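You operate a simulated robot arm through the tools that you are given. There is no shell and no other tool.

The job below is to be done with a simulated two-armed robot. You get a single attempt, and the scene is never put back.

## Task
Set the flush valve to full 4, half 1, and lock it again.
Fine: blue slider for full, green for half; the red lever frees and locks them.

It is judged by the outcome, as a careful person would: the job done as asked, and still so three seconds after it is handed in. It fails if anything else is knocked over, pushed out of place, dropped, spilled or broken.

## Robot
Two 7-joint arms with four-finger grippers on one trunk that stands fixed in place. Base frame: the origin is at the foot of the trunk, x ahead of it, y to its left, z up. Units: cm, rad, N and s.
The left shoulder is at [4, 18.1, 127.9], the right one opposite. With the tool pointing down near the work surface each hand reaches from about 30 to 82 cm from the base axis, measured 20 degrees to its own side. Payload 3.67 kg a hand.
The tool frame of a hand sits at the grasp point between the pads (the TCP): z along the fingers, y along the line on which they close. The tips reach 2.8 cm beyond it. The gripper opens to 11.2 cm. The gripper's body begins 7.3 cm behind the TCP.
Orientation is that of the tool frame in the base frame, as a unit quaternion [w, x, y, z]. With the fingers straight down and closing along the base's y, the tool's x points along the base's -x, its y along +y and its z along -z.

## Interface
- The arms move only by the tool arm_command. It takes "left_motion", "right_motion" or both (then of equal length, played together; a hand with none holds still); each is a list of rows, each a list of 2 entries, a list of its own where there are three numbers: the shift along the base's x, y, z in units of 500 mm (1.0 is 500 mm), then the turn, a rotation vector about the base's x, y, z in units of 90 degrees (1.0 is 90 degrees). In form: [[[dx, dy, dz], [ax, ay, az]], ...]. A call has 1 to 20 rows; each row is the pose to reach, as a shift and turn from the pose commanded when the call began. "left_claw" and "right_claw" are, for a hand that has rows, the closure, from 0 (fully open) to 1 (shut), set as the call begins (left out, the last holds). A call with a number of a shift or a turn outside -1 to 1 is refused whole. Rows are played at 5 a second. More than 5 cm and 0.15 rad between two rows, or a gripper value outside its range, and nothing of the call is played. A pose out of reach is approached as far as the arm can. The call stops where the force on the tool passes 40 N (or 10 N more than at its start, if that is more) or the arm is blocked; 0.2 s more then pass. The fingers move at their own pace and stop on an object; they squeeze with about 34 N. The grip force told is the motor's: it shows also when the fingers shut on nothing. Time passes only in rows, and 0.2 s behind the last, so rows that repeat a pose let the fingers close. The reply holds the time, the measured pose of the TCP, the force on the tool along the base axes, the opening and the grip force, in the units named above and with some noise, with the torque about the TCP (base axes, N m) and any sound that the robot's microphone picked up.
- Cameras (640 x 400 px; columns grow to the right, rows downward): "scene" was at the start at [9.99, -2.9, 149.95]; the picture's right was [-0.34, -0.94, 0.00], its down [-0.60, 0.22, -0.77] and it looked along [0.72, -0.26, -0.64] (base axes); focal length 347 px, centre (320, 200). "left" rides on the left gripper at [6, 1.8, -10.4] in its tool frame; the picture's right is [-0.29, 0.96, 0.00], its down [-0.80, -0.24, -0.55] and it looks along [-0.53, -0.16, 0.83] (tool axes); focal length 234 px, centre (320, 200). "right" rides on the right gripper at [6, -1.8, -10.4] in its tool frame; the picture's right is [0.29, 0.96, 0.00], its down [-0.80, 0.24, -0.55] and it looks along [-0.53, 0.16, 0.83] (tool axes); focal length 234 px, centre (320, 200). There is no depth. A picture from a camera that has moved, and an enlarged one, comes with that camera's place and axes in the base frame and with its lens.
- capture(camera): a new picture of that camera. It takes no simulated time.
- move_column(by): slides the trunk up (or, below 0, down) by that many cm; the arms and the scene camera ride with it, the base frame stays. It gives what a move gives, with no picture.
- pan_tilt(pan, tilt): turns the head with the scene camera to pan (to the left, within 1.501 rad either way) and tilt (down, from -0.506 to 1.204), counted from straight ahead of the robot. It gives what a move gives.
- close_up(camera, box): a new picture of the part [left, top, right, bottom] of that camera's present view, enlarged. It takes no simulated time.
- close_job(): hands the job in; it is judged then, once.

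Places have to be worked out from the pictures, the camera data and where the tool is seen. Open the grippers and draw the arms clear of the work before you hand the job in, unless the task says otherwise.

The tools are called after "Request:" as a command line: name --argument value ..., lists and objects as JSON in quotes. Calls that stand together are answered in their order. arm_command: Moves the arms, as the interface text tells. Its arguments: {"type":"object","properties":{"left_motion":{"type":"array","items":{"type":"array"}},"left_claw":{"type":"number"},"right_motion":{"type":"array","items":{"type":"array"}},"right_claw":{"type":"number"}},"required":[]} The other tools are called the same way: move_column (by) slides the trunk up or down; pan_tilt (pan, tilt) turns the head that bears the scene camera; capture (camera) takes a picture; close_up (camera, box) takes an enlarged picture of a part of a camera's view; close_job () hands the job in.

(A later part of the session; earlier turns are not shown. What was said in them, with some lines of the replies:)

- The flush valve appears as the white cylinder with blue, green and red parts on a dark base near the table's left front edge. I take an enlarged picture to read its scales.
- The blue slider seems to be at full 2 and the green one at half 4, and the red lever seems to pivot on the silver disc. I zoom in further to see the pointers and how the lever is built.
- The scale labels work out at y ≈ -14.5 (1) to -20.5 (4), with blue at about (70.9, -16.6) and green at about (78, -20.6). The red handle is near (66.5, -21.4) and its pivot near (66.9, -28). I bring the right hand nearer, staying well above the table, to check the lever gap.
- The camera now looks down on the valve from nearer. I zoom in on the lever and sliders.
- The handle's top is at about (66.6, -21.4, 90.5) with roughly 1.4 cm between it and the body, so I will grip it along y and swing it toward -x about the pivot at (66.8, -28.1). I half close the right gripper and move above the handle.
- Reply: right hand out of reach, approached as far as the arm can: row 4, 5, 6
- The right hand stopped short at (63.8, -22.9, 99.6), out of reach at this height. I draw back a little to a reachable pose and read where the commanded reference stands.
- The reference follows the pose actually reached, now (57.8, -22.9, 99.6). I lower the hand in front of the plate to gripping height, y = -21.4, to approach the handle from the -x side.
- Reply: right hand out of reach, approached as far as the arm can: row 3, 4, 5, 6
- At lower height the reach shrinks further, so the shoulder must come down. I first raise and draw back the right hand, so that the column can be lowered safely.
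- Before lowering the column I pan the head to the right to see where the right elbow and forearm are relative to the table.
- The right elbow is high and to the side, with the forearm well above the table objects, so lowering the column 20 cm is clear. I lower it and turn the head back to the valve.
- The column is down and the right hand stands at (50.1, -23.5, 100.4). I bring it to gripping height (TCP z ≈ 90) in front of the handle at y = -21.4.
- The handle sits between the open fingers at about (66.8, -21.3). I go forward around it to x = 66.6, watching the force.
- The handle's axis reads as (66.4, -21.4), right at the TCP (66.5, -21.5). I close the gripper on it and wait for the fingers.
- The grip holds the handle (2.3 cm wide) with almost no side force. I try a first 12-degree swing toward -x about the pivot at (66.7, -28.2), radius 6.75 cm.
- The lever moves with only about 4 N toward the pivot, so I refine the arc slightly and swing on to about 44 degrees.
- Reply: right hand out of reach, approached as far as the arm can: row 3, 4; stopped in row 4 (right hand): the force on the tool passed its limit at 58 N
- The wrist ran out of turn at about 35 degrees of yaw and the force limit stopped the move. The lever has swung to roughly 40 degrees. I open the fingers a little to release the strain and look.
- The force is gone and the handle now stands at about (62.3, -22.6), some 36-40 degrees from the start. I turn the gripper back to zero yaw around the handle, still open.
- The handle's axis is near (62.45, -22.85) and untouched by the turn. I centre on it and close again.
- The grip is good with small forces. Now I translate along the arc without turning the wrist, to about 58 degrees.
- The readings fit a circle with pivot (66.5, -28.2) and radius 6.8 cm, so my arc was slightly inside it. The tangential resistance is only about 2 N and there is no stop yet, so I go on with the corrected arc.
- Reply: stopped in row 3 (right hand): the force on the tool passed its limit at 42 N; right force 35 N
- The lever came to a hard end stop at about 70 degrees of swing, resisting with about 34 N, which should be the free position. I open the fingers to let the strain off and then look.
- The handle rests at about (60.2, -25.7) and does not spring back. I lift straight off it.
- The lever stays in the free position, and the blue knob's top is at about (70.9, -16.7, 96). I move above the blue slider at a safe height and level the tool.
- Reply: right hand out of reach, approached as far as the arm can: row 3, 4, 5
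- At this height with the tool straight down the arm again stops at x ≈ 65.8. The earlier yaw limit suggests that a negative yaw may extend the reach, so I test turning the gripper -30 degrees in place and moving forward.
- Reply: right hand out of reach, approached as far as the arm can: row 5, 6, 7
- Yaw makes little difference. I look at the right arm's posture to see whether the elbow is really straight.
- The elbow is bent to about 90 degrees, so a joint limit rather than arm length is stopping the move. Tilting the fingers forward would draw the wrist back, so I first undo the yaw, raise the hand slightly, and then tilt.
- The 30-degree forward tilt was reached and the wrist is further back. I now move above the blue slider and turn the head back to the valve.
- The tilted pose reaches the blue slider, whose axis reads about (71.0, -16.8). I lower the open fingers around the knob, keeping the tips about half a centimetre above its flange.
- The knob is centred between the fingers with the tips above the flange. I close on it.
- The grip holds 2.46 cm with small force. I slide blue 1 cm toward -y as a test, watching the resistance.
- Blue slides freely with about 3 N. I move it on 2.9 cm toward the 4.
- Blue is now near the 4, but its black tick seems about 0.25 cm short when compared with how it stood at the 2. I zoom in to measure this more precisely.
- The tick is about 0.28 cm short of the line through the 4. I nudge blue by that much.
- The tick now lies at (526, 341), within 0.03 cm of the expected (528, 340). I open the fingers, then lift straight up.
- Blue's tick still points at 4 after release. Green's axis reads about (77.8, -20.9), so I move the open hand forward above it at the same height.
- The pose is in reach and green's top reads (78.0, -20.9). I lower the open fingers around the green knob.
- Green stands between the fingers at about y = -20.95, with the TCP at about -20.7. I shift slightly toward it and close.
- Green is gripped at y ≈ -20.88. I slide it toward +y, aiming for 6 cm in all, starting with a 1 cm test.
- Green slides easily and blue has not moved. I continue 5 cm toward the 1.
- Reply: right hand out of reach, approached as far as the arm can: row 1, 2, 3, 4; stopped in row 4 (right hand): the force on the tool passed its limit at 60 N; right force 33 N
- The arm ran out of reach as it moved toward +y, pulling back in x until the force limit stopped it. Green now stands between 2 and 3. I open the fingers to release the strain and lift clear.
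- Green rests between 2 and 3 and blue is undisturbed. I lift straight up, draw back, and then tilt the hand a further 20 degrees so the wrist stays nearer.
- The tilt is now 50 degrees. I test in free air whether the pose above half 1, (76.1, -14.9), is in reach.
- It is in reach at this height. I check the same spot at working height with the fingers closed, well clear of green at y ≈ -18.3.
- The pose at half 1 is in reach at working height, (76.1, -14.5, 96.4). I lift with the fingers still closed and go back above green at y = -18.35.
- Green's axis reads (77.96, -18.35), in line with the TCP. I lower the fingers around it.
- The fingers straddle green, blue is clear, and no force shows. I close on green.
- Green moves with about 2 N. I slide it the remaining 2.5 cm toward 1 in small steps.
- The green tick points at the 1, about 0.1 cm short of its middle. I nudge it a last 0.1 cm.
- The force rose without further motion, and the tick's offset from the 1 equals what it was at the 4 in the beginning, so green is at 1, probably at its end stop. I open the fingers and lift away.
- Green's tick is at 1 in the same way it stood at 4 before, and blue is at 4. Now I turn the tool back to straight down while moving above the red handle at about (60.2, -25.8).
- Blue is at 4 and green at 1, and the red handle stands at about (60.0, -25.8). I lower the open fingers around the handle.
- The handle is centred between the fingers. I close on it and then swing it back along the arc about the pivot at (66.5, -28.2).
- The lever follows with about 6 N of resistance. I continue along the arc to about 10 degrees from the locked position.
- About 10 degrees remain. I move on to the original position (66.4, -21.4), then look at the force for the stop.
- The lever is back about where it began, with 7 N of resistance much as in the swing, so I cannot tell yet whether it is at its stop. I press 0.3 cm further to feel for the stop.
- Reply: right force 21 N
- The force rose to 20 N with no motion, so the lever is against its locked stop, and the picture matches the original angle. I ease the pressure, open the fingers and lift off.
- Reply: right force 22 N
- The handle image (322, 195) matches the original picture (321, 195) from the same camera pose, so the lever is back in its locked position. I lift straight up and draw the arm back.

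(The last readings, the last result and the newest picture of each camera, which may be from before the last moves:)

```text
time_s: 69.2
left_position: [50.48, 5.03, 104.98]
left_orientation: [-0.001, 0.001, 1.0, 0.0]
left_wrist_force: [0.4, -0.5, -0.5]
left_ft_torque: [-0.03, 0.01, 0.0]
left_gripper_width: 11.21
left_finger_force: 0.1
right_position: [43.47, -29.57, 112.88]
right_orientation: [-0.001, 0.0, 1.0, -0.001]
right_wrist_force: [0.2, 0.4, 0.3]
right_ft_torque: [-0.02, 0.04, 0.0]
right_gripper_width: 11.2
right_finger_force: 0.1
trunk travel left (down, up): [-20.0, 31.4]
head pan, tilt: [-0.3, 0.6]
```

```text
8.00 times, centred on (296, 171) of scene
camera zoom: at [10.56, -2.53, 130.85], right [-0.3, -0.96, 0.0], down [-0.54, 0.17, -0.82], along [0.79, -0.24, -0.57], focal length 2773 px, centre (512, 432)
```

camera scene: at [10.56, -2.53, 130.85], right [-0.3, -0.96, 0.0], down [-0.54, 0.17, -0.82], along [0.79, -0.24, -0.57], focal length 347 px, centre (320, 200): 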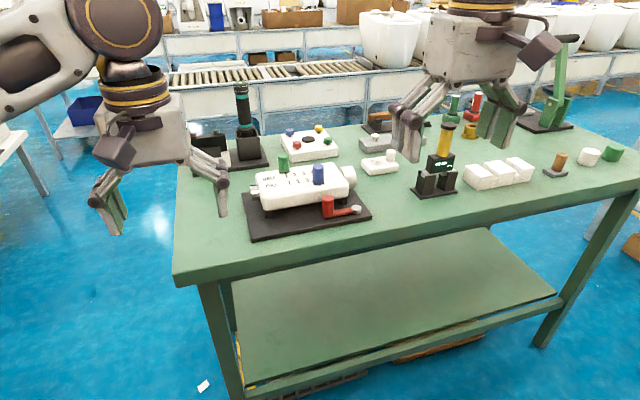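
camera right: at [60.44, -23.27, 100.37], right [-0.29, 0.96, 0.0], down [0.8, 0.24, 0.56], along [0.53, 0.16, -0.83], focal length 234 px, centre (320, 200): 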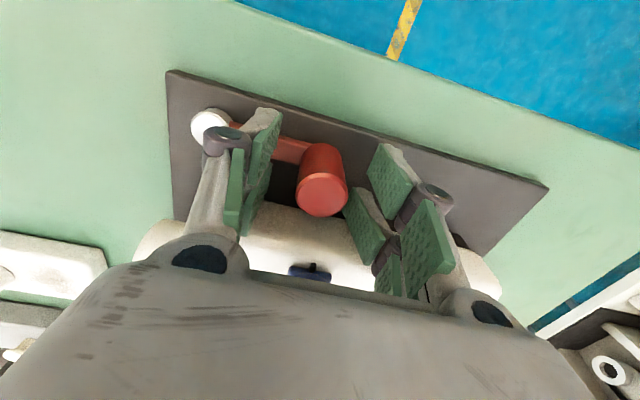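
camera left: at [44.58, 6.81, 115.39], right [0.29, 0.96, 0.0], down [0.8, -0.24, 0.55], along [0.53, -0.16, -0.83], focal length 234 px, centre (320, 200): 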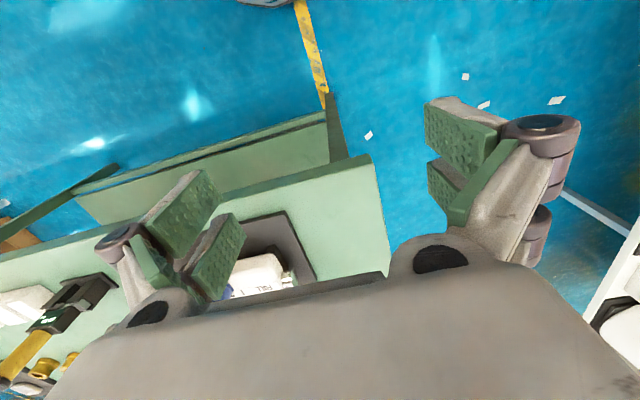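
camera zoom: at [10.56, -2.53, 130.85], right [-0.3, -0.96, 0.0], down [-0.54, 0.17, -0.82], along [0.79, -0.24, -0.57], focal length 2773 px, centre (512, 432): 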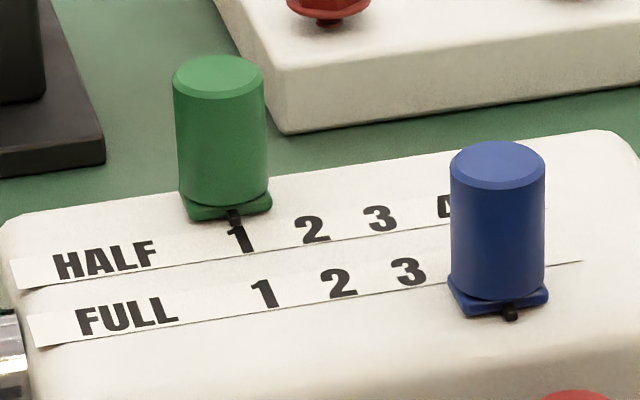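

Lever, blue and green look right, and nothing else seems disturbed. I check blue's tick against the 4 from the right wrist camera's higher viewpoint.

Request:
capture --camera "right"

Request:
close_up --camera "right" --box '[260, 180, 420, 290]'

```text
taken
camera right: at [37.48, -31.3, 123.24], right [-0.29, 0.96, 0.0], down [0.8, 0.24, 0.55], along [0.53, 0.16, -0.83], focal length 234 px, centre (320, 200)
```

right: 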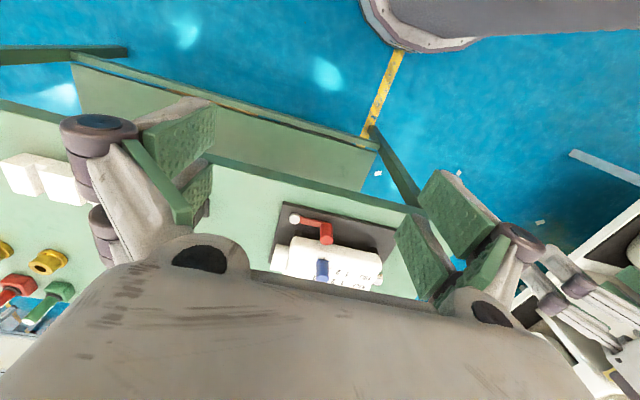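

```text
3.64 times, centred on (340, 235) of right
camera zoom: at [37.48, -31.3, 123.24], right [-0.29, 0.96, 0.0], down [0.8, 0.24, 0.55], along [0.53, 0.16, -0.83], focal length 852 px, centre (247, 73)
```

zoom: 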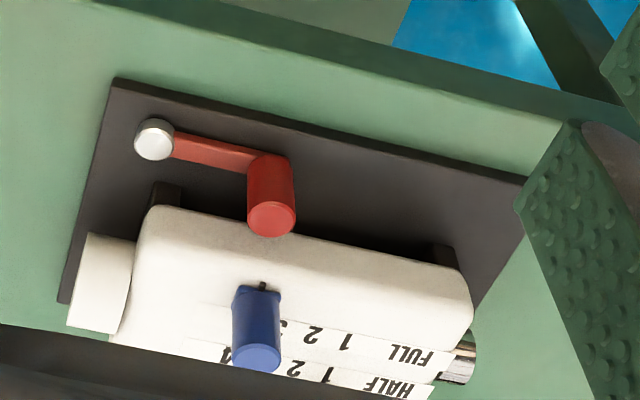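

Worked out from the last views, blue's tick is at y ≈ -20.8 with the 4 at about -20.77. Green is at 1 and the lever is against its stop in the locked position. Both grippers are open and clear, so I hand the job in.

Request:
close_job

```text
The job is handed in.
```

The flush valve is set to full 4 and half 1, and the red lever is back in its locked position. The job is handed in.

- **Blue (full):** moved from 2 to 4. Its tick lines up with the 4 to within about half a millimetre, judged from the camera views.
- **Green (half):** moved from 4 to 1. It would go no further under light pressure, and its tick sits against the 1 exactly as it sat against the 4 at the start.
- **Red lever:** swung back until it met a hard stop, and the camera view matched its starting position. I did not push on the sliders afterwards to test the lock.

While moving the lever and the green slider, the right arm reached its limits and stopped three times on the force limit, at 42 to 60 N. The 42 N stop was the lever meeting its free-position end stop. I released the grip each time, and nothing looked damaged or moved out of place in the later pictures.

Both grippers are open and clear of the table, and the trunk is still 20 cm lower than it started.
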